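You operate a simulated robot arm through the tools that you are given. There is no shell and no other tool. Be economical: measure what you need, move in short steps, check, and stop when the job is done.

You run a simulated robot arm. Do the job below in one go: nothing can be reset, and whatever is moved stays where it is left.

Task
Test the trial line's red stop button, then release it and switch off.
Fine: main switch on, Start, push the stop in, press Start once more and see the belt refuse; pull the stop out, main switch off; dial, Product, Reset and the cards stay.

Only the result counts: the job must be done as asked and must still hold three seconds after the hand-in. Knocking over, shifting, dropping, spilling or breaking anything else fails it.

Robot
A 7-joint arm with a two-finger parallel gripper, hanging from a carriage that runs on a rail from [-3, 0] to [2277, -26] (x, y) and turns from -344 to 344 degrees about z. Base frame: it is fixed where the carriage stands at the start and does not move with it; the origin is on the floor, on the carriage's upright axis, x ahead of it, y to its left, z up. Readings come in mm, degrees, newtons and seconds.
With the tool pointing down near the work surface it reaches from about 100 to 560 mm from the robot's upright axis, wherever it stands. Its first joint turns from -166.0 to 166.0 degrees. Places, roughly: blue reset button on the trial line [2800, 300, 800]; green start button on the trial line [2800, 400, 800]; grey product button on the trial line [2800, 200, 800]; red main switch of the trial line detector [2900, 0, 500]; red stop button of the trial line detector [2900, -400, 800]; red test card [3000, 250, 1000]; small display on the trial line [2900, 300, 700]; speed dial on the trial line [2800, 200, 700]; trial line belt [3200, 400, 800]; yellow test card [3000, 250, 1000]. Payload 3.91 kg.
The TCP is the grasp point between the finger pads, 30 mm short of the fingertips. In the tool frame z runs along the fingers and y along their closing line. The gripper opens to 110 mm. The fingers are 20 mm wide and 10 mm thick; the gripper's body (48 by 112 mm) begins 55 mm behind the TCP.
Orientation is told as [roll, pitch, yaw] about the base's x, y, z axes, in that order, counted from this pose: with the fingers straight down and closing along the base's y, the tool's x points along the base's -x, its y along +y and its z along -z.

Tools
- The arm moves only by the tool send_rows. Its argument "deltas" is a list that holds one entry, the list of rows, each a list of 7 numbers: the gripper command, from -1 (fully open) to 1 (shut), values between in proportion, then the shift along the tool's x, y, z in mm, then the turn, a rotation vector about the tool's x, y, z in degrees. In form: [[[jaw, tx, ty, tz, rx, ry, rz], ...]]. A call has 1 to 8 rows; each row shifts and turns the commanded pose from where the row before left it, along the tool's axes as they then stand. A row lasts 0.2 s, in which the tool goes at most 50 mm and 8.6 degrees; a call with a longer step from one row to the next is refused whole, and so is a gripper value outside its range. Where a pose cannot be reached the arm comes as near as it can. A force on the tool above 40 N (or 10 N above the force at the start of the call, whichever is more), or a blocked arm, ends the call early, and 0.2 s more pass. Each finger travels about 108 mm/s and halts on what it meets, pressing with about 28 N; the grip force reading is that of the motor and also rises with nothing between the fingers. The clock runs only during rows and for 0.2 s after the last one: add rows that do not move to give the fingers time. The reply holds the time, the measured pose of the TCP, the force on the tool along the base axes, the opening and the grip force, in the units named above and with some noise, with the torque about the TCP (base axes, N m) and any sound that the robot's microphone picked up.
- Cameras (640 x 400 px; columns grow to the right, rows downward): "scene" is now at [279.1, 6.6, 1394.2]; the picture's right is [0.08, -1.00, 0.00], its down [-0.74, -0.06, -0.68] and it looks along [0.67, 0.05, -0.74] (base axes); focal length 257 px, centre (320, 200). "wrist" rides on the gripper at [72, 17, -103] in the tool frame; the picture's right is [-0.23, 0.97, 0.00], its down [-0.76, -0.18, -0.62] and it looks along [-0.61, -0.14, 0.78] (tool axes); focal length 222 px, centre (320, 200). There is no depth. A picture from a camera that has moved, and an enlarged one, comes with that camera's place and axes in the base frame and with its lens.
- snapshot(camera): a new picture of that camera. It takes no simulated time.
- slide_trunk(by): slides the trunk up (or, below 0, down) by that many mm; the arm and the scene camera ride with it, the base frame stays. It gives what a move gives, with no picture.
- drive_base(legs): drives the robot by 1 to 6 legs, each [ahead, left, turn to the left] in mm, mm and degrees, along the robot's own axes; the way and the turn of a leg run together, so that a leg with both is an arc; at most 1500 mm and 180 degrees a leg. The arm and the cameras ride along, it lands a little off, and it stops where it bumps. It keeps to its track: a leg is cut to what the track allows. It gives what a move gives.
- head_to(pan, tilt): turns the head with the scene camera to pan (to the left, within 155 degrees either way) and tilt (down, from -29 to 69), counted from straight ahead of the robot. It gives what a move gives.
- inspect(camera, box): a new picture of the part [left, top, right, bottom] of that camera's present view, enlarged. It takes no simulated time.
- close_job(): hands the job in; it is judged then, once.

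Go step by step. Nothing tells you exact positions but the pictures and the camera data: compare them with the known pose of the tool, close in by small moves and look again before you grip or let go. The budget is 135 turns and 104 pictures, counting those below and the enlarged ones. Unless the task says otherwise, let go and move clear before handing in, and close with one line.

The tools are called as name(argument=value, ...) on one line, values as JSON. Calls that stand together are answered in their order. send_rows: Moves the arm, as the interface text tells. Its arguments: {"type":"object","properties":{"deltas":{"type":"array","items":{"type":"array","items":{"type":"array","items":{"type":"number"}}}}},"required":["deltas"]} The other tools are called the same way: slide_trunk (by) slides the trunk up or down; drive_base (legs) drives the base; head_to (pan, tilt) turns the head that bears the scene camera; snapshot (camera) takes a picture; inspect (camera, box) takes an enlarged picture of a part of a camera's view; close_job () hands the job in.

At the start:

```text
time: 0.0
tool_pos: [477.0, 7.0, 657.5]
tool_rot: [-0.1, 0.1, 0.1]
wrist_force: [-1.0, -0.2, 0.8]
wrist_torque: [0.02, -0.01, -0.02]
finger_gap: 110.1
grip_force: 0.0
trunk travel left (down, up): [-75.0, 505.0]
robot x, y, heading: [-0.2, -0.6, 0.4]
head pan, tilt: [4.4, 47.5]
```

scene: 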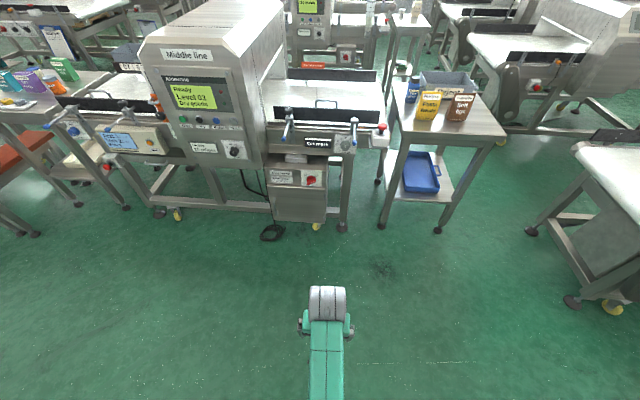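
wrist: 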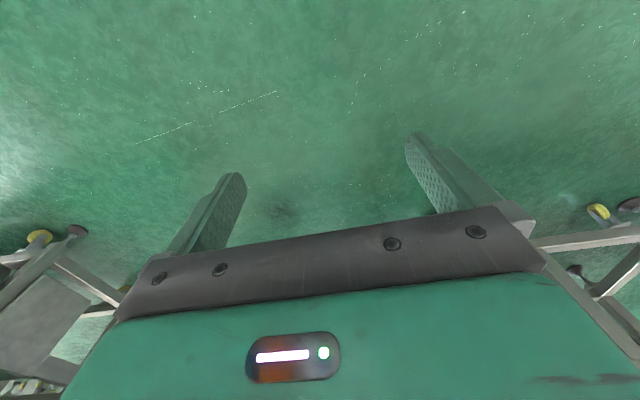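

I see the Middle line directly ahead, and the trial line should lie further on at x≈2800. I'll raise the head for a look along the rail.

head_to(pan=0, tilt=20)

snapshot(camera="scene")

```text
time: 0.9
tool_pos: [476.5, 6.8, 657.1]
tool_rot: [0.0, 0.0, 0.0]
wrist_force: [0.2, 0.8, 0.7]
wrist_torque: [-0.01, -0.01, 0.03]
finger_gap: 110.0
grip_force: 0.0
trunk travel left (down, up): [-75.0, 505.0]
robot x, y, heading: [1.1, 4.2, 0.2]
head pan, tilt: [0.0, 20.0]
```

```text
101 pictures are left
camera scene: at [293.2, 0.5, 1436.3], right [0.0, -1.0, 0.0], down [-0.34, 0.0, -0.94], along [0.94, 0.0, -0.34], focal length 257 px, centre (320, 200)
```

scene: 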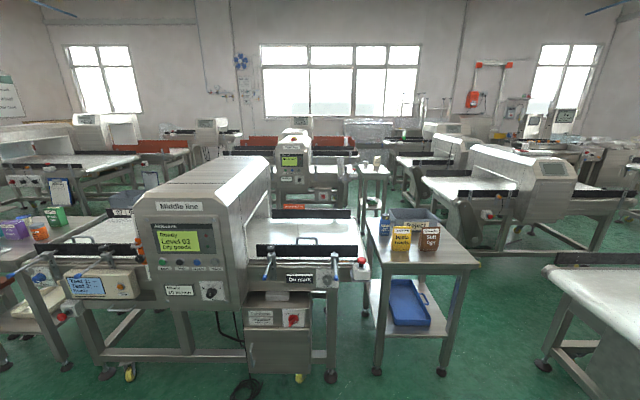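

The trial line is the small machine behind the Middle line. I'll raise the trunk fully to clear the Middle line while travelling over it.

slide_trunk(by=505)

head_to(pan=0, tilt=45)

snapshot(camera="scene")

snapshot(camera="wrist")

```text
refused: 505 is not a number from -400 to 400
```

```text
time: 1.8
tool_pos: [476.5, 6.4, 656.2]
tool_rot: [0.0, 0.0, -0.1]
wrist_force: [0.2, 0.5, -0.2]
wrist_torque: [0.0, 0.0, -0.02]
finger_gap: 110.1
grip_force: 0.1
trunk travel left (down, up): [-75.0, 505.0]
robot x, y, heading: [-0.1, 0.6, 0.0]
head pan, tilt: [0.0, 45.0]
```

```text
100 pictures are left
camera scene: at [281.5, 0.5, 1397.7], right [0.0, -1.0, 0.0], down [-0.71, 0.0, -0.71], along [0.71, 0.0, -0.71], focal length 257 px, centre (320, 200)
```

scene: 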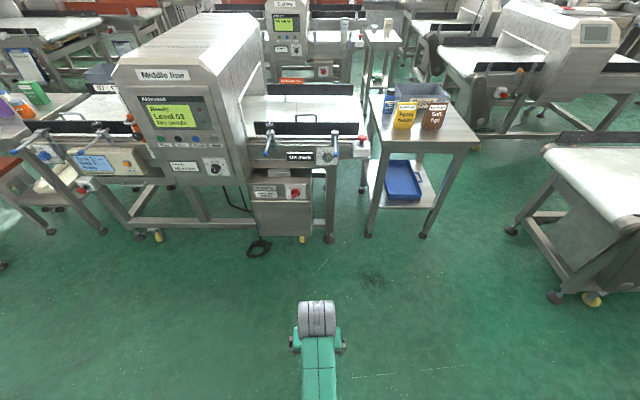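

```text
99 pictures are left
camera wrist: at [405.8, 23.6, 758.2], right [0.23, 0.97, 0.0], down [0.76, -0.18, 0.62], along [0.61, -0.14, -0.78], focal length 222 px, centre (320, 200)
```

wrist: 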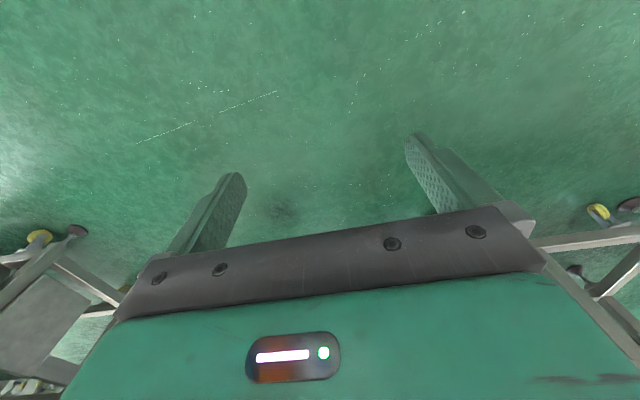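

Trunk slides are limited to 400 per call; I'll raise it in two.

slide_trunk(by=400)

slide_trunk(by=105)

snapshot(camera="scene")

```text
time: 5.6
tool_pos: [477.0, 6.7, 1056.1]
tool_rot: [0.0, 0.0, 0.0]
wrist_force: [-0.4, -0.7, -0.1]
wrist_torque: [0.03, -0.01, -0.01]
finger_gap: 110.0
grip_force: 0.1
trunk travel left (down, up): [-475.0, 105.0]
robot x, y, heading: [3.6, 1.0, -0.1]
head pan, tilt: [0.0, 45.0]
```

```text
time: 7.0
tool_pos: [476.8, 7.5, 1161.8]
tool_rot: [0.0, 0.0, 0.0]
wrist_force: [1.1, 0.3, -0.1]
wrist_torque: [-0.01, 0.01, 0.02]
finger_gap: 110.0
grip_force: 0.0
trunk travel left (down, up): [-580.0, 0.0]
robot x, y, heading: [-0.2, 0.1, -0.2]
head pan, tilt: [0.0, 45.0]
```

```text
98 pictures are left
camera scene: at [281.4, 0.5, 1902.6], right [0.0, -1.0, 0.0], down [-0.71, 0.0, -0.71], along [0.71, 0.0, -0.71], focal length 257 px, centre (320, 200)
```

scene: 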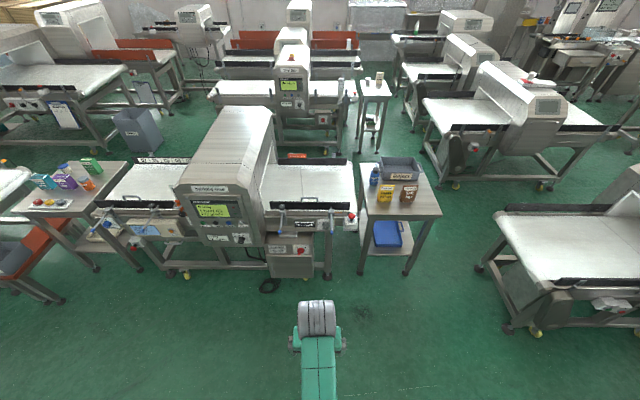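

The arm at z≈1160 on y≈0 clears the belt and passes right of the Middle line's detector housing. I'll drive ahead in steps.

drive_base(legs=[[600, 0, 0]])

snapshot(camera="scene")

snapshot(camera="wrist")

```text
time: 10.4
tool_pos: [1070.4, -7.0, 1161.8]
tool_rot: [0.0, 0.0, -0.7]
wrist_force: [0.4, 0.8, 0.3]
wrist_torque: [0.0, -0.01, 0.01]
finger_gap: 109.8
grip_force: 0.1
trunk travel left (down, up): [-580.0, 0.0]
robot x, y, heading: [597.2, -4.4, -1.0]
head pan, tilt: [0.0, 45.0]
```

```text
97 pictures are left
camera scene: at [874.9, -9.6, 1902.7], right [-0.01, -1.0, 0.0], down [-0.71, 0.01, -0.71], along [0.71, -0.01, -0.71], focal length 257 px, centre (320, 200)
```

scene: 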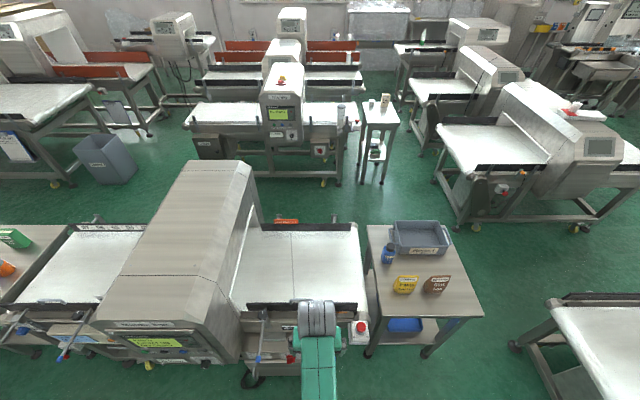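

```text
96 pictures are left
camera wrist: at [999.4, 12.0, 1263.1], right [0.24, 0.97, 0.0], down [0.76, -0.19, 0.62], along [0.6, -0.15, -0.78], focal length 222 px, centre (320, 200)
```

wrist: 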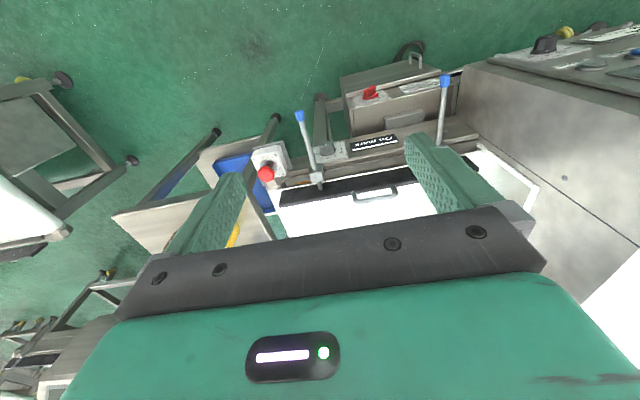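

Clear on both sides. Continuing ahead.

drive_base(legs=[[1000, 0, 0.8]])

snapshot(camera="scene")

```text
time: 15.5
tool_pos: [2060.9, -5.3, 1162.1]
tool_rot: [0.1, 0.1, 0.7]
wrist_force: [0.5, -0.3, -0.3]
wrist_torque: [0.03, -0.01, -0.01]
finger_gap: 110.0
grip_force: 0.0
trunk travel left (down, up): [-580.0, 0.0]
robot x, y, heading: [1585.5, -17.1, 0.9]
head pan, tilt: [0.0, 45.0]
```

```text
95 pictures are left
camera scene: at [1865.7, -14.3, 1902.7], right [0.01, -1.0, 0.0], down [-0.71, -0.01, -0.71], along [0.71, 0.01, -0.71], focal length 257 px, centre (320, 200)
```

scene: 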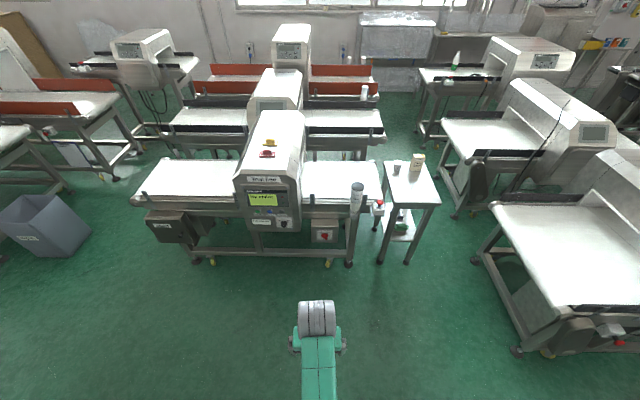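

The trial line is ahead, with test cards on top of its housing and the stop button at the right end. I'll enlarge the relevant parts.

inspect(camera="scene", box=[220, 160, 320, 250])

inspect(camera="scene", box=[310, 160, 450, 260])

```text
4.44 times, centred on (270, 205) of scene
camera zoom: at [1865.7, -14.3, 1902.7], right [0.01, -1.0, 0.0], down [-0.71, -0.01, -0.71], along [0.71, 0.01, -0.71], focal length 1141 px, centre (542, 178)
```

zoom: 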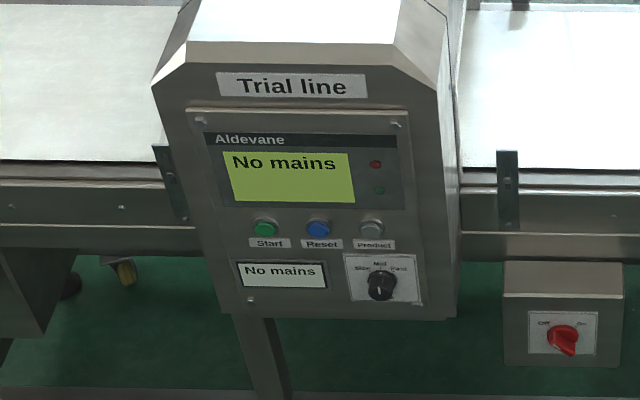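

```text
4.00 times, centred on (380, 210) of scene
camera zoom: at [1865.7, -14.3, 1902.7], right [0.01, -1.0, 0.0], down [-0.71, -0.01, -0.71], along [0.71, 0.01, -0.71], focal length 1027 px, centre (80, 160)
```

zoom: 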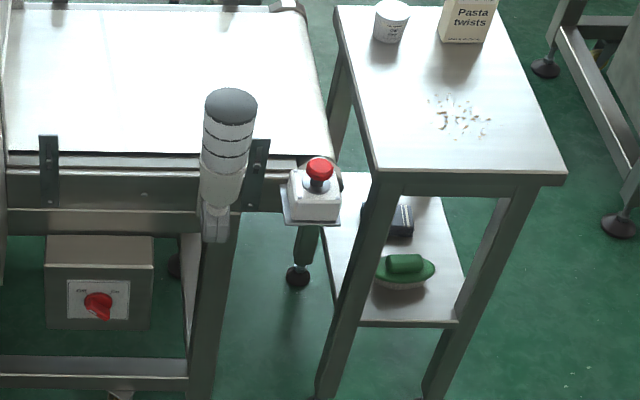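

The stop is an upward-facing mushroom on a box; the main switch and panel face the robot. I'll pull the arm in a bit and drive to the rail's end.

send_rows(deltas=[[[1, 40, 0, 0, 0, 0, 0], [1, 40, 0, 0, 0, 0, 0], [1, 40, 0, 0, 0, 0, 0], [1, 0, 0, 0, 0, 0, 0]]])

drive_base(legs=[[680, 0, -0.8]])

snapshot(camera="scene")

```text
time: 16.5
tool_pos: [1940.3, -7.7, 1160.6]
tool_rot: [0.0, 0.0, 0.6]
wrist_force: [-0.9, -0.8, -0.1]
wrist_torque: [0.03, -0.01, 0.02]
finger_gap: 0.0
grip_force: 27.6
trunk travel left (down, up): [-580.0, 0.0]
robot x, y, heading: [1586.8, -17.8, 0.9]
head pan, tilt: [0.0, 45.0]
```

```text
time: 20.2
tool_pos: [2613.5, -23.6, 1160.6]
tool_rot: [0.0, -0.1, -0.7]
wrist_force: [0.7, 0.1, -0.4]
wrist_torque: [0.02, 0.01, 0.0]
finger_gap: 0.3
grip_force: 28.2
trunk travel left (down, up): [-580.0, 0.0]
robot x, y, heading: [2261.6, -24.7, -0.7]
head pan, tilt: [0.0, 45.0]
```

```text
92 pictures are left
camera scene: at [2539.8, -28.4, 1902.7], right [-0.01, -1.0, 0.0], down [-0.71, 0.01, -0.71], along [0.71, -0.01, -0.71], focal length 257 px, centre (320, 200)
```

scene: 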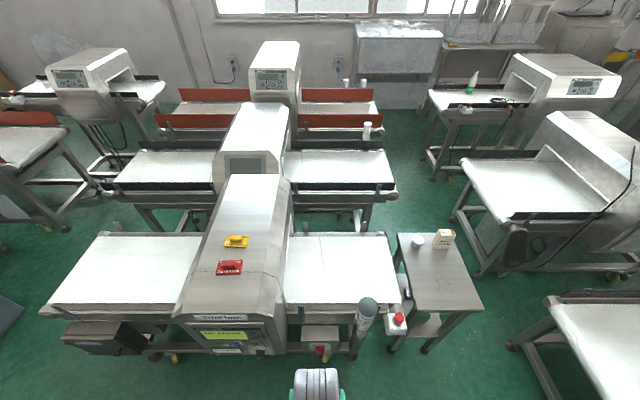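

At the rail's end. The stop triangulates to about (2946, -355, 807). I'll lower the trunk and look at the machine front.

slide_trunk(by=-400)

head_to(pan=5, tilt=55)

snapshot(camera="scene")

```text
time: 24.1
tool_pos: [2613.8, -24.9, 761.7]
tool_rot: [-0.1, 0.0, -0.7]
wrist_force: [-0.4, -0.2, -0.3]
wrist_torque: [-0.03, 0.0, -0.01]
finger_gap: 0.0
grip_force: 28.4
trunk travel left (down, up): [-180.0, 400.0]
robot x, y, heading: [2258.3, -27.4, -0.7]
head pan, tilt: [0.0, 45.0]
```

```text
time: 24.8
tool_pos: [2614.9, -23.2, 761.2]
tool_rot: [0.0, 0.0, -0.7]
wrist_force: [0.3, 0.3, 0.3]
wrist_torque: [0.01, -0.01, 0.0]
finger_gap: 0.0
grip_force: 28.1
trunk travel left (down, up): [-180.0, 400.0]
robot x, y, heading: [2259.2, -26.0, -0.7]
head pan, tilt: [5.0, 55.0]
```

```text
91 pictures are left
camera scene: at [2530.4, -22.1, 1489.3], right [0.08, -1.0, 0.0], down [-0.82, -0.06, -0.57], along [0.57, 0.04, -0.82], focal length 257 px, centre (320, 200)
```

scene: 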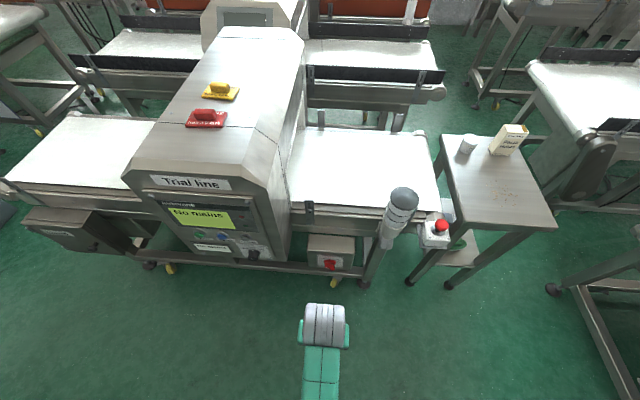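

I'll enlarge the panel and switch from this new viewpoint for triangulation.

inspect(camera="scene", box=[140, 170, 300, 270])

inspect(camera="scene", box=[300, 170, 460, 280])

```text
4.00 times, centred on (220, 220) of scene
camera zoom: at [2530.4, -22.1, 1489.3], right [0.08, -1.0, 0.0], down [-0.82, -0.06, -0.57], along [0.57, 0.04, -0.82], focal length 1027 px, centre (720, 120)
```

zoom: 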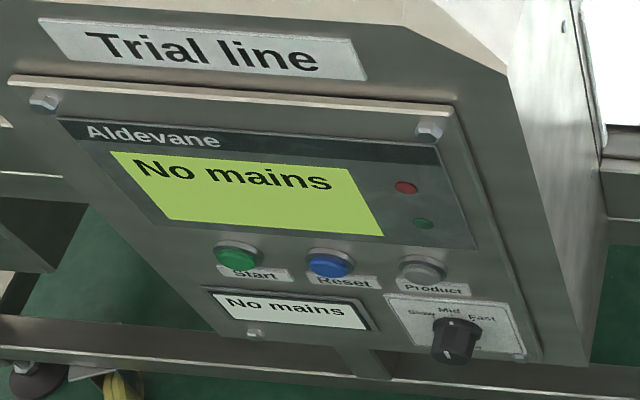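

```text
3.64 times, centred on (380, 225) of scene
camera zoom: at [2530.4, -22.1, 1489.3], right [0.08, -1.0, 0.0], down [-0.82, -0.06, -0.57], along [0.57, 0.04, -0.82], focal length 933 px, centre (102, 109)
```

zoom: 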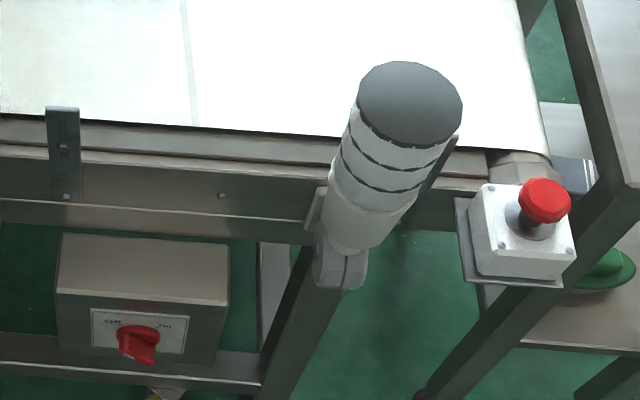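

Estimates: Start ≈ (2847, 355, 825), main switch ≈ (2890, -32, 549), stop ≈ (2940, -357, 807). I'll now turn the tool to point forward horizontally.

send_rows(deltas=[[[-1, -10, 0, 0, 0, -8, 0], [-1, -10, 0, 0, 0, -8, 0], [-1, -10, 0, 0, 0, -8, 0], [-1, -10, 0, 0, 0, -8, 0], [-1, -5, 0, 0, 0, -8, 0], [-1, 0, 0, 0, 0, -8, 0], [-1, 0, 0, 0, 0, -8, 0], [-1, 0, 0, 0, 0, -8, 0]]])

send_rows(deltas=[[[-1, 0, 0, 0, 0, -8, 0], [-1, 0, 0, 0, 0, -8, 0], [-1, 0, 0, 0, 0, -8, 0], [-1, 0, 0, 0, 0, -2, 0]]])

snapshot(camera="scene")

snapshot(camera="wrist")

```text
time: 26.6
tool_pos: [2657.1, -24.7, 771.9]
tool_rot: [-0.1, -64.1, -0.7]
wrist_force: [0.3, 0.7, 0.1]
wrist_torque: [0.0, -0.01, 0.03]
finger_gap: 109.8
grip_force: 0.1
trunk travel left (down, up): [-180.0, 400.0]
robot x, y, heading: [2261.4, -26.1, -0.7]
head pan, tilt: [5.0, 55.0]
```

```text
time: 27.6
tool_pos: [2656.6, -24.3, 773.3]
tool_rot: [-174.6, -90.0, 173.8]
wrist_force: [0.3, -0.9, 0.3]
wrist_torque: [0.0, 0.0, 0.0]
finger_gap: 109.7
grip_force: 0.1
trunk travel left (down, up): [-180.0, 400.0]
robot x, y, heading: [2259.5, -28.1, -0.7]
head pan, tilt: [5.0, 55.0]
```

```text
88 pictures are left
camera scene: at [2530.4, -22.0, 1489.3], right [0.08, -1.0, 0.0], down [-0.82, -0.06, -0.57], along [0.57, 0.04, -0.82], focal length 257 px, centre (320, 200)
```

scene: 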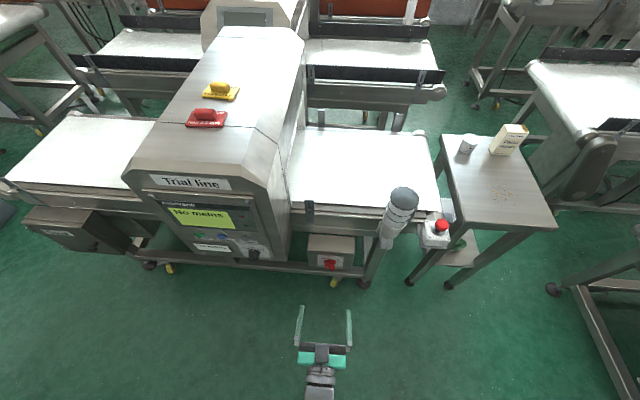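

```text
87 pictures are left
camera wrist: at [2555.4, -6.3, 697.8], right [0.01, 0.97, 0.23], down [-0.63, -0.17, 0.76], along [0.78, -0.15, 0.61], focal length 222 px, centre (320, 200)
```

wrist: 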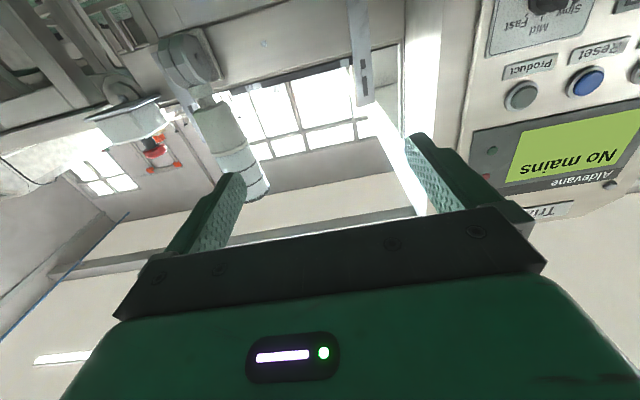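

Horizontal orientation works. Next is the main switch: I'll lower the trunk and look closely at the knob.

slide_trunk(by=-178)

head_to(pan=0, tilt=60)

inspect(camera="scene", box=[270, 80, 390, 155])

snapshot(camera="wrist")

```text
time: 29.6
tool_pos: [2657.1, -24.3, 594.4]
tool_rot: [11.2, -90.0, -11.7]
wrist_force: [-0.1, -0.2, 0.1]
wrist_torque: [-0.03, 0.07, -0.03]
finger_gap: 109.8
grip_force: 0.0
trunk travel left (down, up): [-2.0, 578.0]
robot x, y, heading: [2258.7, -27.4, -0.8]
head pan, tilt: [5.0, 55.0]
```

```text
time: 30.2
tool_pos: [2657.5, -24.4, 593.0]
tool_rot: [8.0, -89.9, -8.6]
wrist_force: [0.2, 1.0, -1.2]
wrist_torque: [0.0, 0.03, 0.01]
finger_gap: 110.0
grip_force: 0.1
trunk travel left (down, up): [-2.0, 578.0]
robot x, y, heading: [2256.7, -25.5, -0.7]
head pan, tilt: [0.0, 60.0]
```

```text
5.33 times, centred on (330, 118) of scene
camera zoom: at [2525.2, -28.2, 1305.2], right [-0.01, -1.0, 0.0], down [-0.87, 0.01, -0.5], along [0.5, -0.01, -0.87], focal length 1369 px, centre (267, 640)
```

zoom: 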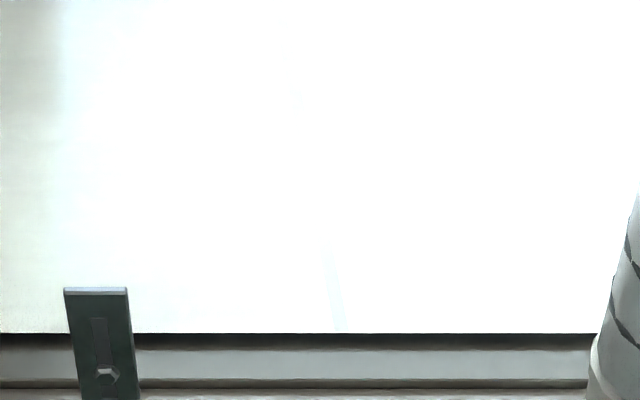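

```text
85 pictures are left
camera wrist: at [2555.3, -6.2, 519.8], right [0.01, 0.97, 0.23], down [-0.62, -0.17, 0.76], along [0.78, -0.15, 0.61], focal length 222 px, centre (320, 200)
```

wrist: 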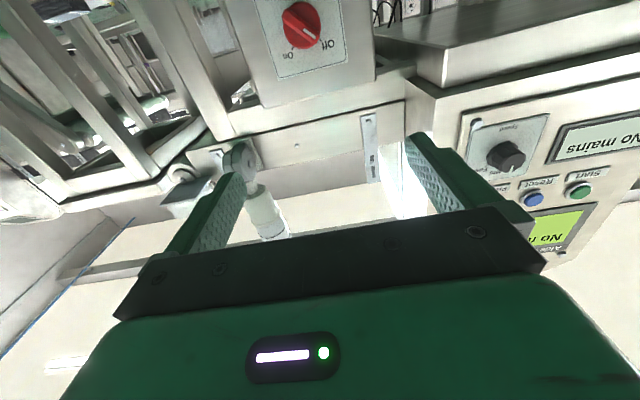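

inspect(camera="wrist", box=[240, 0, 380, 90])

inspect(camera="scene", box=[270, 150, 390, 225])

```text
4.44 times, centred on (310, 45) of wrist
camera zoom: at [2555.3, -6.2, 519.8], right [0.01, 0.97, 0.23], down [-0.62, -0.17, 0.76], along [0.78, -0.15, 0.61], focal length 987 px, centre (364, 889)
```

zoom: 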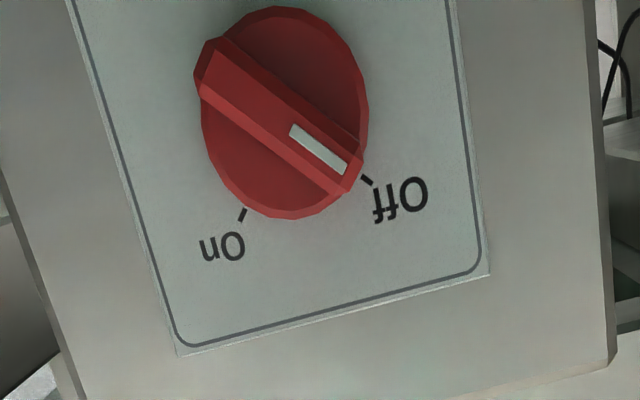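

```text
5.33 times, centred on (330, 188) of scene
camera zoom: at [2525.2, -28.2, 1305.2], right [-0.01, -1.0, 0.0], down [-0.87, 0.01, -0.5], along [0.5, -0.01, -0.87], focal length 1369 px, centre (267, 267)
```

zoom: 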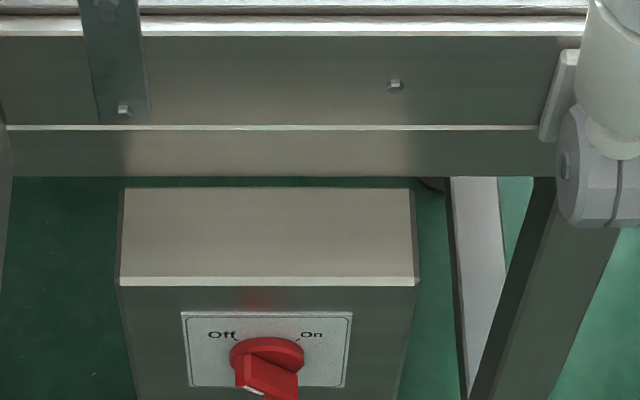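

The knob's ridge points to Off (upper left); On is 90° clockwise. The knob is at about (2904, -33, 519). I'll approach with the gripper turned 45° so that the fingers straddle the ridge.

send_rows(deltas=[[[-1, 25, -2, 20, 0, 0, -8], [-0.5, 25, -2, 20, 0, 0, -8], [0, 24, -2, 30, 0, 0, -8], [0, 0, 0, 30, 0, 0, -8], [0, 0, 0, 20, 0, 0, -8], [0, 0, 0, 20, 0, 0, -5], [0, 0, 0, 0, 0, 0, 0]]])

snapshot(camera="wrist")

snapshot(camera="scene")

```text
time: 31.8
tool_pos: [2796.6, -43.7, 523.0]
tool_rot: [-89.9, -44.9, 89.2]
wrist_force: [0.1, -0.2, 1.1]
wrist_torque: [-0.02, 0.01, 0.0]
finger_gap: 54.9
grip_force: 0.1
trunk travel left (down, up): [-2.0, 578.0]
robot x, y, heading: [2259.0, -30.0, -0.6]
head pan, tilt: [0.0, 60.0]
```

```text
82 pictures are left
camera wrist: at [2693.8, -81.9, 456.9], right [0.01, 0.85, -0.53], down [-0.62, 0.42, 0.66], along [0.79, 0.32, 0.53], focal length 222 px, centre (320, 200)
```

wrist: 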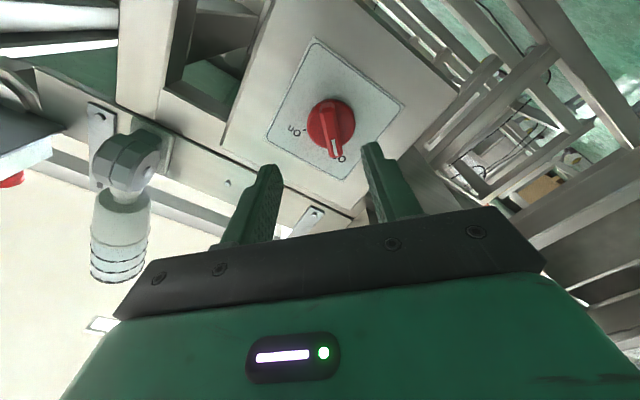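

```text
81 pictures are left
camera scene: at [2524.8, -28.3, 1305.1], right [-0.01, -1.0, 0.0], down [-0.87, 0.01, -0.5], along [0.5, -0.01, -0.87], focal length 257 px, centre (320, 200)
```

scene: 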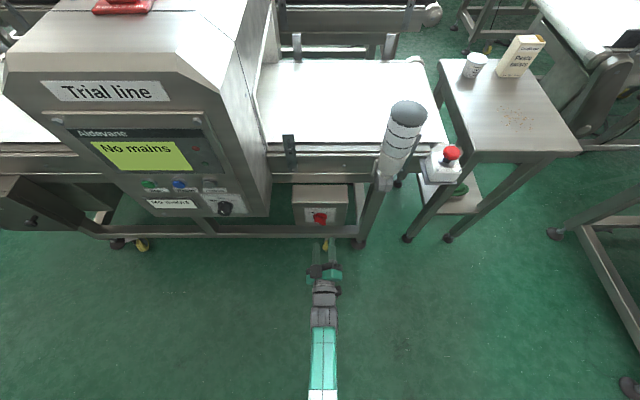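

Knob at about (2904, -34.5, 517); I'll centre on it and move forward to just short of it.

send_rows(deltas=[[[0, -2, 10.5, 10, 0, 0, 0], [0, 0, 0, 20, 0, 0, 0], [0, 0, 0, 20, 0, 0, 0], [0, 0, 0, 0, 0, 0, 0]]])

inspect(camera="wrist", box=[200, 70, 440, 220])

inspect(camera="scene", box=[280, 180, 360, 230])

```text
time: 32.8
tool_pos: [2846.8, -32.1, 515.5]
tool_rot: [-90.1, -45.0, 89.3]
wrist_force: [-0.6, 0.2, 0.0]
wrist_torque: [0.01, 0.0, 0.0]
finger_gap: 55.3
grip_force: 0.0
trunk travel left (down, up): [-2.0, 578.0]
robot x, y, heading: [2259.2, -27.9, -0.7]
head pan, tilt: [0.0, 60.0]
```

```text
2.67 times, centred on (320, 145) of wrist
camera zoom: at [2744.8, -71.5, 451.0], right [0.01, 0.85, -0.53], down [-0.62, 0.42, 0.66], along [0.79, 0.32, 0.53], focal length 592 px, centre (320, 347)
```

zoom: 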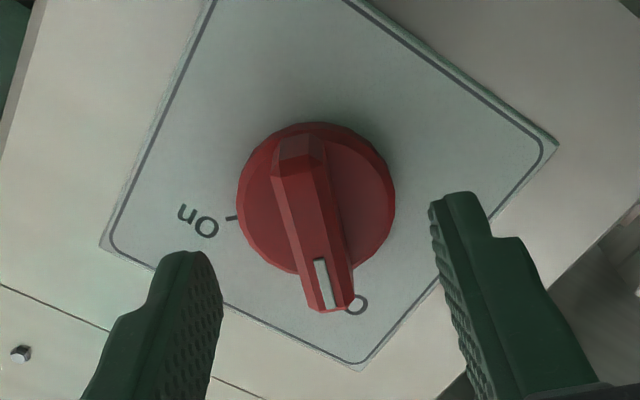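

```text
8.00 times, centred on (320, 205) of scene
camera zoom: at [2524.8, -28.3, 1305.1], right [-0.01, -1.0, 0.0], down [-0.87, 0.01, -0.5], along [0.5, -0.01, -0.87], focal length 2053 px, centre (320, 160)
```

zoom: 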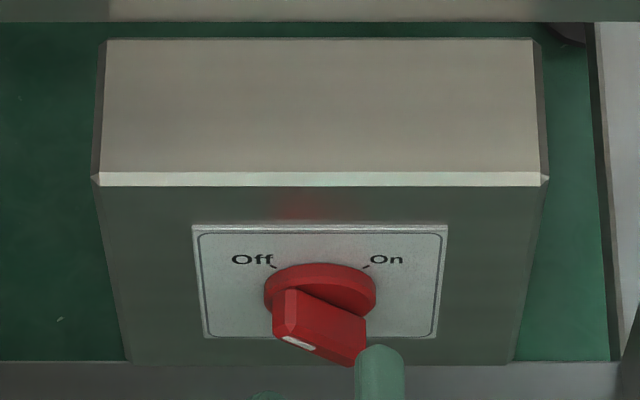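

The ridge front is near x=2895 and the disc near x=2909. I'll go forward 29 mm and close on the ridge.

send_rows(deltas=[[[0, 1.4, -1.4, 10, 0, 0, 0], [0, 0, 0, 10, 0, 0, 0], [0, 0, 0, 9, 0, 0, 0], [0, 0, 0, 0, 0, 0, 0]]])

inspect(camera="wrist", box=[200, 70, 440, 220])

inspect(camera="scene", box=[280, 180, 360, 230])

```text
time: 33.8
tool_pos: [2875.9, -35.7, 516.3]
tool_rot: [-90.1, -45.0, 89.3]
wrist_force: [-0.1, 0.0, 0.7]
wrist_torque: [0.0, 0.0, 0.0]
finger_gap: 55.0
grip_force: 0.1
trunk travel left (down, up): [-2.0, 578.0]
robot x, y, heading: [2259.3, -28.7, -0.5]
head pan, tilt: [0.0, 60.0]
```

```text
2.67 times, centred on (320, 145) of wrist
camera zoom: at [2772.9, -73.2, 450.4], right [0.01, 0.85, -0.53], down [-0.62, 0.42, 0.66], along [0.79, 0.32, 0.53], focal length 592 px, centre (320, 347)
```

zoom: 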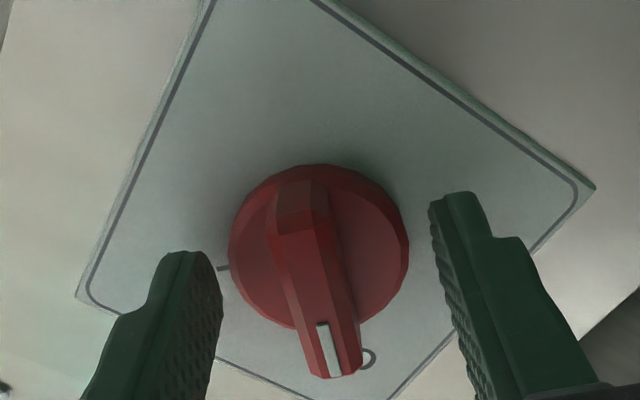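

```text
8.00 times, centred on (320, 205) of scene
camera zoom: at [2524.9, -28.3, 1305.1], right [-0.01, -1.0, 0.0], down [-0.87, 0.01, -0.5], along [0.5, -0.01, -0.87], focal length 2053 px, centre (320, 160)
```

zoom: 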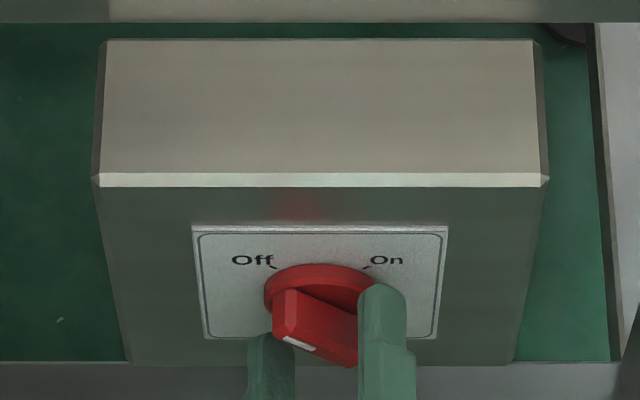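

The ridge lies between the fingers. A bit further in, then close.

send_rows(deltas=[[[0, 0, 0, 4, 0, 0, 0], [0.3, 0, 0, 0, 0, 0, 0], [0.6, 0, 0, 0, 0, 0, 0], [1, 0, 0, 0, 0, 0, 0], [1, 0, 0, 0, 0, 0, 0], [1, 0, 0, 0, 0, 0, 0]]])

inspect(camera="wrist", box=[200, 70, 440, 220])

```text
time: 35.2
tool_pos: [2881.5, -37.3, 516.3]
tool_rot: [-90.1, -45.0, 89.5]
wrist_force: [-4.3, -2.1, 9.0]
wrist_torque: [0.14, -0.04, -0.33]
finger_gap: 47.6
grip_force: 44.9
trunk travel left (down, up): [-2.0, 578.0]
robot x, y, heading: [2259.3, -25.1, -0.6]
head pan, tilt: [0.0, 60.0]
```

```text
2.67 times, centred on (320, 145) of wrist
camera zoom: at [2777.5, -74.7, 451.1], right [0.01, 0.85, -0.53], down [-0.62, 0.42, 0.66], along [0.79, 0.32, 0.53], focal length 592 px, centre (320, 347)
```

zoom: 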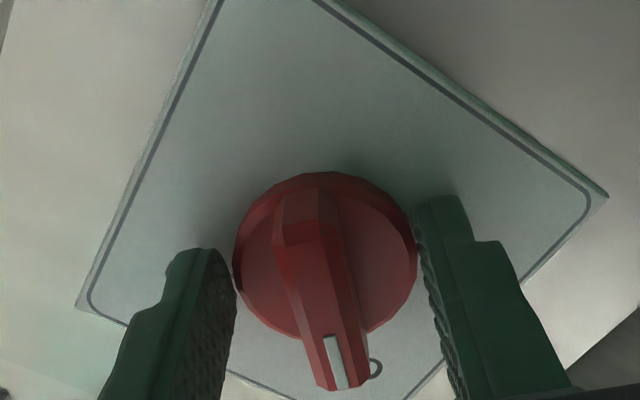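

The tips closed on the disc's rim (47.6 mm), so they're slightly too deep. I'll open, back off 7 mm and close on the ridge.

send_rows(deltas=[[[0, 0, 0, 0, 0, 0, 0], [0, 0, 0, -8, 0, 0, 0], [0.4, 0, 0, 0, 0, 0, 0], [0.8, 0, 0, 0, 0, 0, 0], [1, 0, 0, 0, 0, 0, 0], [1, 0, 0, 0, 0, 0, 0], [1, 0, 0, 0, 0, 0, 0]]])

inspect(camera="wrist", box=[200, 70, 440, 220])

```text
time: 36.8
tool_pos: [2872.6, -36.8, 517.6]
tool_rot: [-90.1, -45.0, 89.4]
wrist_force: [0.0, -1.1, 6.2]
wrist_torque: [-0.02, 0.14, -0.2]
finger_gap: 13.6
grip_force: 44.8
trunk travel left (down, up): [-2.0, 578.0]
robot x, y, heading: [2260.2, -23.9, -0.7]
head pan, tilt: [0.0, 60.0]
```

```text
2.67 times, centred on (320, 145) of wrist
camera zoom: at [2770.2, -74.0, 451.6], right [0.01, 0.85, -0.53], down [-0.62, 0.42, 0.66], along [0.79, 0.32, 0.53], focal length 592 px, centre (320, 347)
```

zoom: 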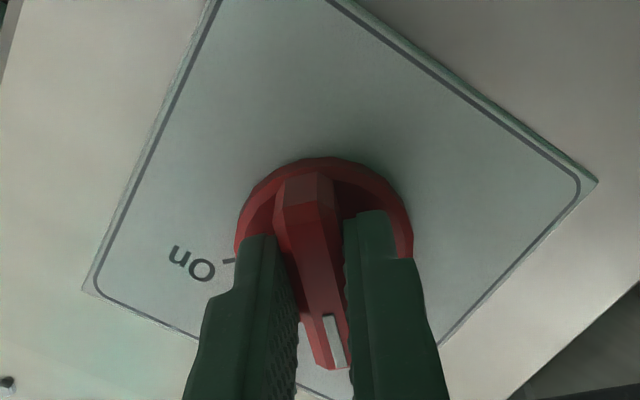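

The ridge is gripped (13.6 mm). Turning clockwise 90° to On.

send_rows(deltas=[[[1, 0, -1, 0, 0, 0, 8], [1, 0, 0, 0, 0, 0, 8], [1, 0, 0, 0, 0, 0, 8], [1, 0, 0, 0, 0, 0, 8], [1, 0, 0, 0, 0, 0, 8], [1, 0, 0, 0, 0, 0, 8]]])

send_rows(deltas=[[[1, 0, 0, 0, 0, 0, 8], [1, 0, 0, 0, 0, 0, 8], [1, 0, 0, 0, 0, 0, 8], [1, 0, 0, 0, 0, 0, 8], [1, 0, 0, 0, 0, 0, 8], [1, 0, 0, 0, 0, 0, 4]]])

snapshot(camera="scene")

snapshot(camera="wrist")

```text
time: 38.2
tool_pos: [2872.1, -31.6, 516.1]
tool_rot: [85.8, -86.9, -86.4]
wrist_force: [13.4, 9.4, -25.3]
wrist_torque: [-0.05, 0.04, 0.15]
finger_gap: 13.7
grip_force: 45.6
trunk travel left (down, up): [-2.0, 578.0]
robot x, y, heading: [2261.5, -25.4, -0.7]
head pan, tilt: [0.0, 60.0]
```

```text
time: 39.6
tool_pos: [2872.5, -31.2, 517.7]
tool_rot: [90.1, -42.8, -90.7]
wrist_force: [1.5, 17.1, -6.2]
wrist_torque: [-1.01, 0.91, 0.48]
finger_gap: 14.2
grip_force: 44.6
trunk travel left (down, up): [-2.0, 578.0]
robot x, y, heading: [2257.3, -25.7, -0.5]
head pan, tilt: [0.0, 60.0]
```

```text
74 pictures are left
camera scene: at [2524.8, -25.2, 1305.3], right [-0.01, -1.0, 0.0], down [-0.87, 0.01, -0.5], along [0.5, 0.0, -0.87], focal length 257 px, centre (320, 200)
```

scene: 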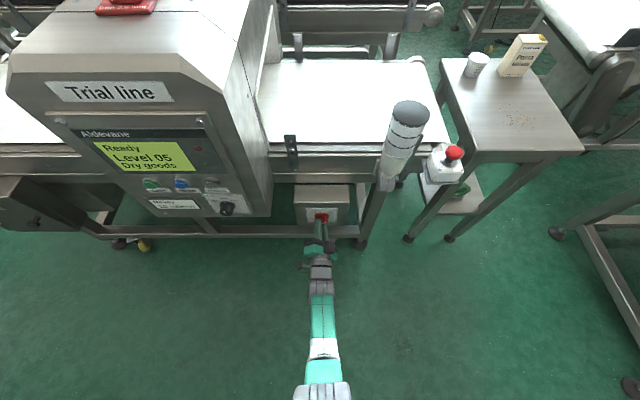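

```text
73 pictures are left
camera wrist: at [2770.9, 35.3, 478.7], right [0.0, 0.49, 0.87], down [-0.63, -0.67, 0.39], along [0.78, -0.55, 0.31], focal length 222 px, centre (320, 200)
```

wrist: 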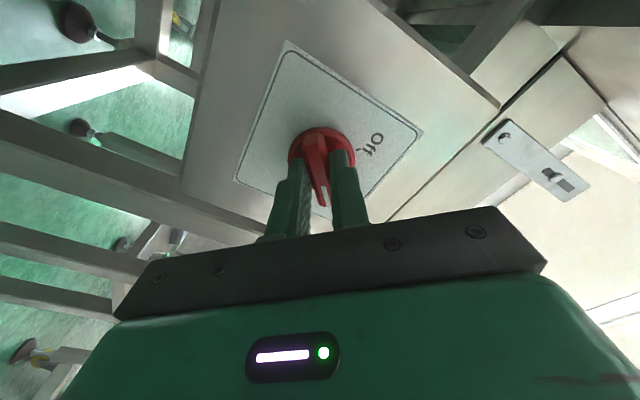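

The display now reads "Ready". Releasing the knob, backing out and levelling the gripper, then raising the trunk.

send_rows(deltas=[[[0.5, 0, 0, 0, 0, 0, 0], [0, 0, 0, 0, 0, 0, 0], [0, 0, 0, -30, 0, 0, 0], [0, 0, 0, -40, 0, 0, 0], [0.5, 0, 0, -40, 0, 0, -8], [1, 0, 0, 0, 0, 0, -8], [1, 0, 0, 0, 0, 0, -8], [1, 0, 0, 0, 0, 0, -8]]])

send_rows(deltas=[[[1, 0, 0, 0, 0, 0, -8], [1, 0, 0, 0, 0, 0, -6], [1, 0, 0, 0, 0, 0, 0]]])

slide_trunk(by=308)

snapshot(camera="wrist")

```text
time: 41.4
tool_pos: [2762.7, -34.6, 518.4]
tool_rot: [90.0, -75.1, -90.7]
wrist_force: [0.4, 0.3, 0.1]
wrist_torque: [0.03, -0.01, -0.04]
finger_gap: 0.0
grip_force: 27.9
trunk travel left (down, up): [-2.0, 578.0]
robot x, y, heading: [2259.5, -23.8, -0.6]
head pan, tilt: [0.0, 60.0]
```

```text
time: 42.2
tool_pos: [2761.9, -35.8, 516.1]
tool_rot: [88.5, -89.1, -89.0]
wrist_force: [0.1, 0.4, 0.3]
wrist_torque: [0.0, 0.0, 0.01]
finger_gap: 0.3
grip_force: 27.9
trunk travel left (down, up): [-2.0, 578.0]
robot x, y, heading: [2261.2, -24.3, -1.0]
head pan, tilt: [0.0, 60.0]
```

```text
time: 45.3
tool_pos: [2763.3, -33.8, 823.6]
tool_rot: [88.5, -89.1, -89.2]
wrist_force: [-0.1, 0.1, 0.1]
wrist_torque: [0.0, -0.01, 0.01]
finger_gap: 0.0
grip_force: 28.4
trunk travel left (down, up): [-310.0, 270.0]
robot x, y, heading: [2259.9, -25.4, -0.7]
head pan, tilt: [0.0, 60.0]
```

```text
72 pictures are left
camera wrist: at [2660.4, -15.8, 751.2], right [0.01, 0.97, 0.24], down [-0.62, -0.18, 0.76], along [0.78, -0.16, 0.6], focal length 222 px, centre (320, 200)
```

wrist: 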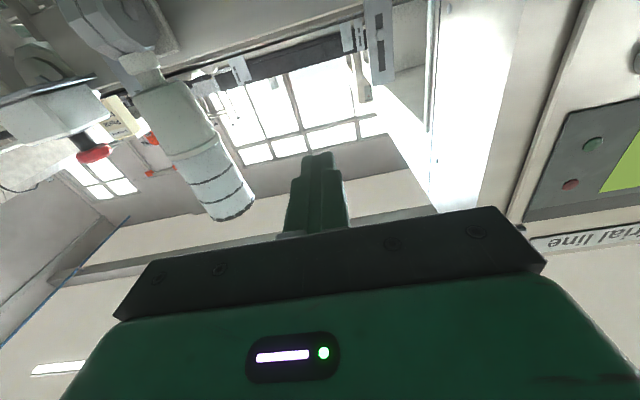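

Now sideways toward Start, keeping about 100 mm clear of the panel.

send_rows(deltas=[[[1, 0, 0, -45, 0, 0, 0], [1, 0, 48, 0, 0, 0, 0], [1, 0, 48, 0, 0, 0, 0], [1, 0, 48, 0, 0, 0, 0], [1, 0, 48, 0, 0, 0, 0], [1, 0, 48, 0, 0, 0, 0], [1, 0, 48, 0, 0, 0, 0], [1, 0, 48, 0, 0, 0, 0]]])

send_rows(deltas=[[[1, 0, 48, 0, 0, 0, 0], [1, 0, 0, 0, 0, 0, 0]]])

head_to(pan=25, tilt=55)

snapshot(camera="wrist")

snapshot(camera="scene")

```text
time: 47.1
tool_pos: [2719.8, 302.4, 829.8]
tool_rot: [88.2, -89.0, -89.0]
wrist_force: [0.2, -0.2, -0.5]
wrist_torque: [0.0, -0.02, 0.01]
finger_gap: 0.1
grip_force: 28.6
trunk travel left (down, up): [-310.0, 270.0]
robot x, y, heading: [2259.5, -25.3, -0.7]
head pan, tilt: [0.0, 60.0]
```

```text
time: 47.7
tool_pos: [2710.9, 346.5, 846.7]
tool_rot: [90.2, -89.1, -90.7]
wrist_force: [-0.6, 0.1, -0.2]
wrist_torque: [0.06, 0.03, 0.0]
finger_gap: 0.0
grip_force: 27.9
out of reach, approached as far as the arm can: row 1
trunk travel left (down, up): [-310.0, 270.0]
robot x, y, heading: [2257.3, -24.7, -0.9]
head pan, tilt: [0.0, 60.0]
```

```text
time: 48.6
tool_pos: [2711.6, 345.4, 845.0]
tool_rot: [88.8, -89.0, -89.5]
wrist_force: [-0.1, -0.3, 0.0]
wrist_torque: [0.02, 0.01, 0.0]
finger_gap: 0.0
grip_force: 28.0
trunk travel left (down, up): [-310.0, 270.0]
robot x, y, heading: [2259.5, -25.2, -0.6]
head pan, tilt: [25.0, 55.0]
```

```text
71 pictures are left
camera wrist: at [2609.4, 364.1, 771.7], right [0.01, 0.97, 0.24], down [-0.63, -0.18, 0.76], along [0.78, -0.16, 0.6], focal length 222 px, centre (320, 200)
```

wrist: 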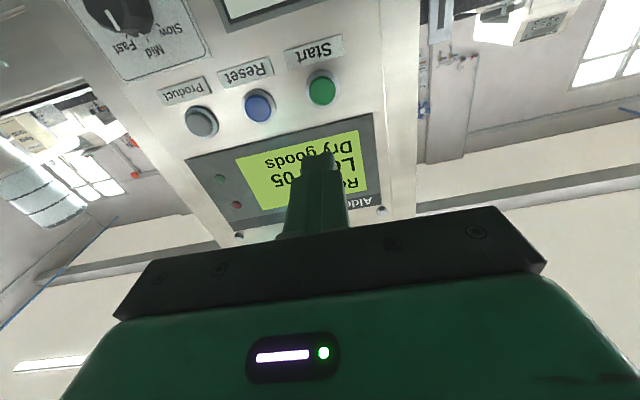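

```text
70 pictures are left
camera scene: at [2524.2, 2.2, 1619.2], right [0.41, -0.91, 0.0], down [-0.75, -0.34, -0.57], along [0.52, 0.24, -0.82], focal length 257 px, centre (320, 200)
```

scene: 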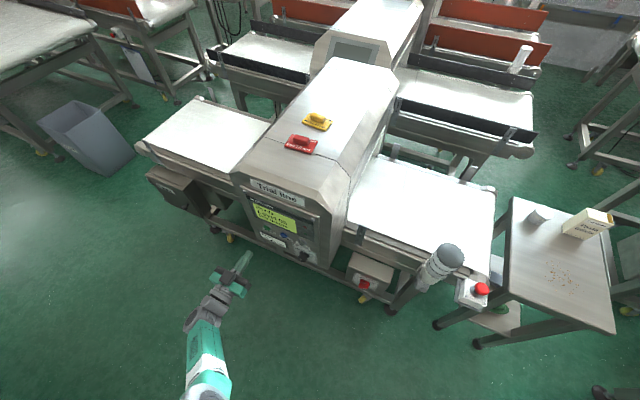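

The arm is near its reach limit here (it sagged upward toward the shoulder level). I'll lower the trunk and raise the arm instead, to work closer to shoulder height.

slide_trunk(by=-200)

send_rows(deltas=[[[1, -45, 0, 0, 0, 0, 0], [1, -45, 0, 0, 0, 0, 0], [1, -45, 0, 0, 0, 0, 0], [1, -43, 5, 0, 0, 0, 0], [1, 0, 5, 20, 0, 0, 0], [1, 0, 0, 20, 0, 0, 0], [1, 0, 0, 0, 0, 0, 0]]])

snapshot(camera="wrist")

```text
time: 50.8
tool_pos: [2711.0, 345.3, 644.0]
tool_rot: [88.9, -89.0, -89.6]
wrist_force: [0.0, 0.1, 0.0]
wrist_torque: [-0.01, -0.02, 0.0]
finger_gap: 0.1
grip_force: 27.9
trunk travel left (down, up): [-110.0, 470.0]
robot x, y, heading: [2260.9, -27.8, -0.7]
head pan, tilt: [25.0, 55.0]
```

```text
time: 52.4
tool_pos: [2752.0, 350.9, 822.9]
tool_rot: [88.1, -89.0, -88.8]
wrist_force: [0.2, -0.2, 0.2]
wrist_torque: [-0.02, -0.01, -0.03]
finger_gap: 0.0
grip_force: 28.0
trunk travel left (down, up): [-110.0, 470.0]
robot x, y, heading: [2260.1, -28.6, -0.6]
head pan, tilt: [25.0, 55.0]
```

```text
69 pictures are left
camera wrist: at [2649.8, 370.3, 749.8], right [0.01, 0.97, 0.24], down [-0.62, -0.18, 0.76], along [0.78, -0.16, 0.6], focal length 222 px, centre (320, 200)
```

wrist: 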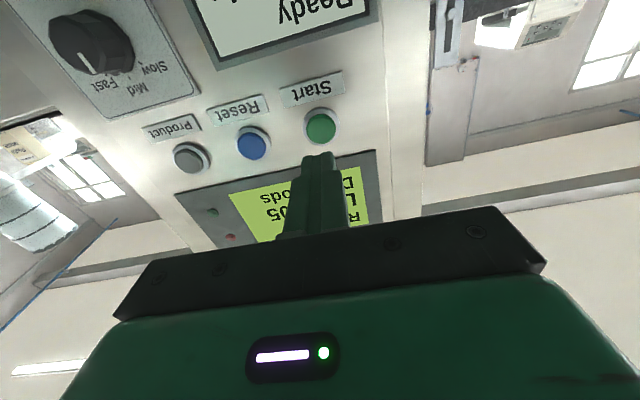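

Now aligned with Start (≈ y 350, z 821). Advancing.

send_rows(deltas=[[[1, 1, 0, 15, 0, 0, 0], [1, 0, 0, 15, 0, 0, 0], [1, 0, 0, 10, 0, 0, 0], [1, 0, 0, 0, 0, 0, 0]]])

inspect(camera="wrist", box=[220, 80, 420, 205])

inspect(camera="scene", box=[220, 160, 340, 270])

```text
time: 53.4
tool_pos: [2792.5, 351.2, 822.4]
tool_rot: [88.4, -89.0, -89.0]
wrist_force: [0.4, 0.8, 0.1]
wrist_torque: [-0.04, 0.0, -0.01]
finger_gap: 0.1
grip_force: 28.0
trunk travel left (down, up): [-110.0, 470.0]
robot x, y, heading: [2261.7, -27.2, -0.4]
head pan, tilt: [25.0, 55.0]
```

```text
3.20 times, centred on (320, 142) of wrist
camera zoom: at [2689.6, 369.7, 749.0], right [0.01, 0.97, 0.24], down [-0.62, -0.18, 0.76], along [0.78, -0.16, 0.6], focal length 711 px, centre (320, 384)
```

zoom: 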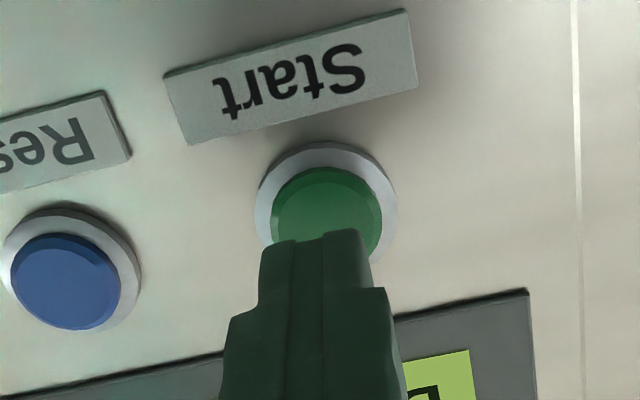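

```text
3.64 times, centred on (280, 215) of scene
camera zoom: at [2524.2, 2.2, 1419.2], right [0.41, -0.91, 0.0], down [-0.75, -0.34, -0.57], along [0.52, 0.24, -0.82], focal length 933 px, centre (466, 146)
```

zoom: 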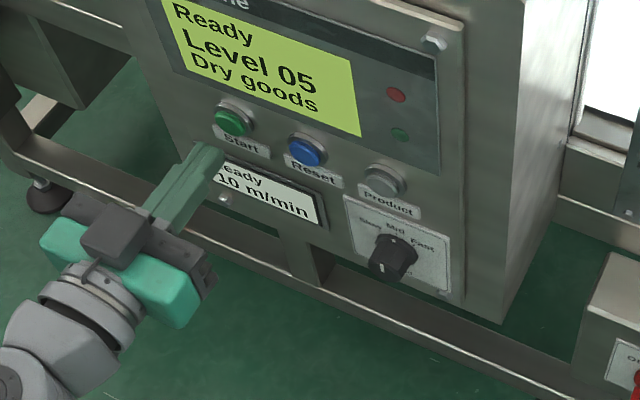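

Aligned. Pressing in small steps.

send_rows(deltas=[[[1, 0, 0, 10, 0, 0, 0], [1, 0, 0, 8, 0, 0, 0], [1, 0, 0, 4, 0, 0, 0], [1, 0, 0, 3, 0, 0, 0], [1, 0, 0, 0, 0, 0, 0]]])

inspect(camera="scene", box=[220, 160, 340, 270])

```text
time: 54.6
tool_pos: [2815.2, 350.1, 822.7]
tool_rot: [87.2, -89.0, -88.0]
wrist_force: [-2.0, -0.5, 0.0]
wrist_torque: [0.02, 0.03, -0.06]
finger_gap: 0.0
grip_force: 27.7
trunk travel left (down, up): [-110.0, 470.0]
robot x, y, heading: [2259.5, -25.6, -0.6]
head pan, tilt: [25.0, 55.0]
heard: click
```

```text
3.64 times, centred on (280, 215) of scene
camera zoom: at [2523.8, 2.1, 1419.1], right [0.41, -0.91, 0.0], down [-0.75, -0.34, -0.57], along [0.52, 0.24, -0.82], focal length 933 px, centre (466, 146)
```

zoom: 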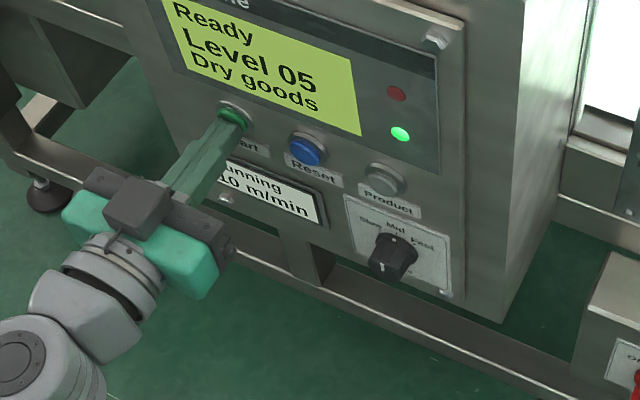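

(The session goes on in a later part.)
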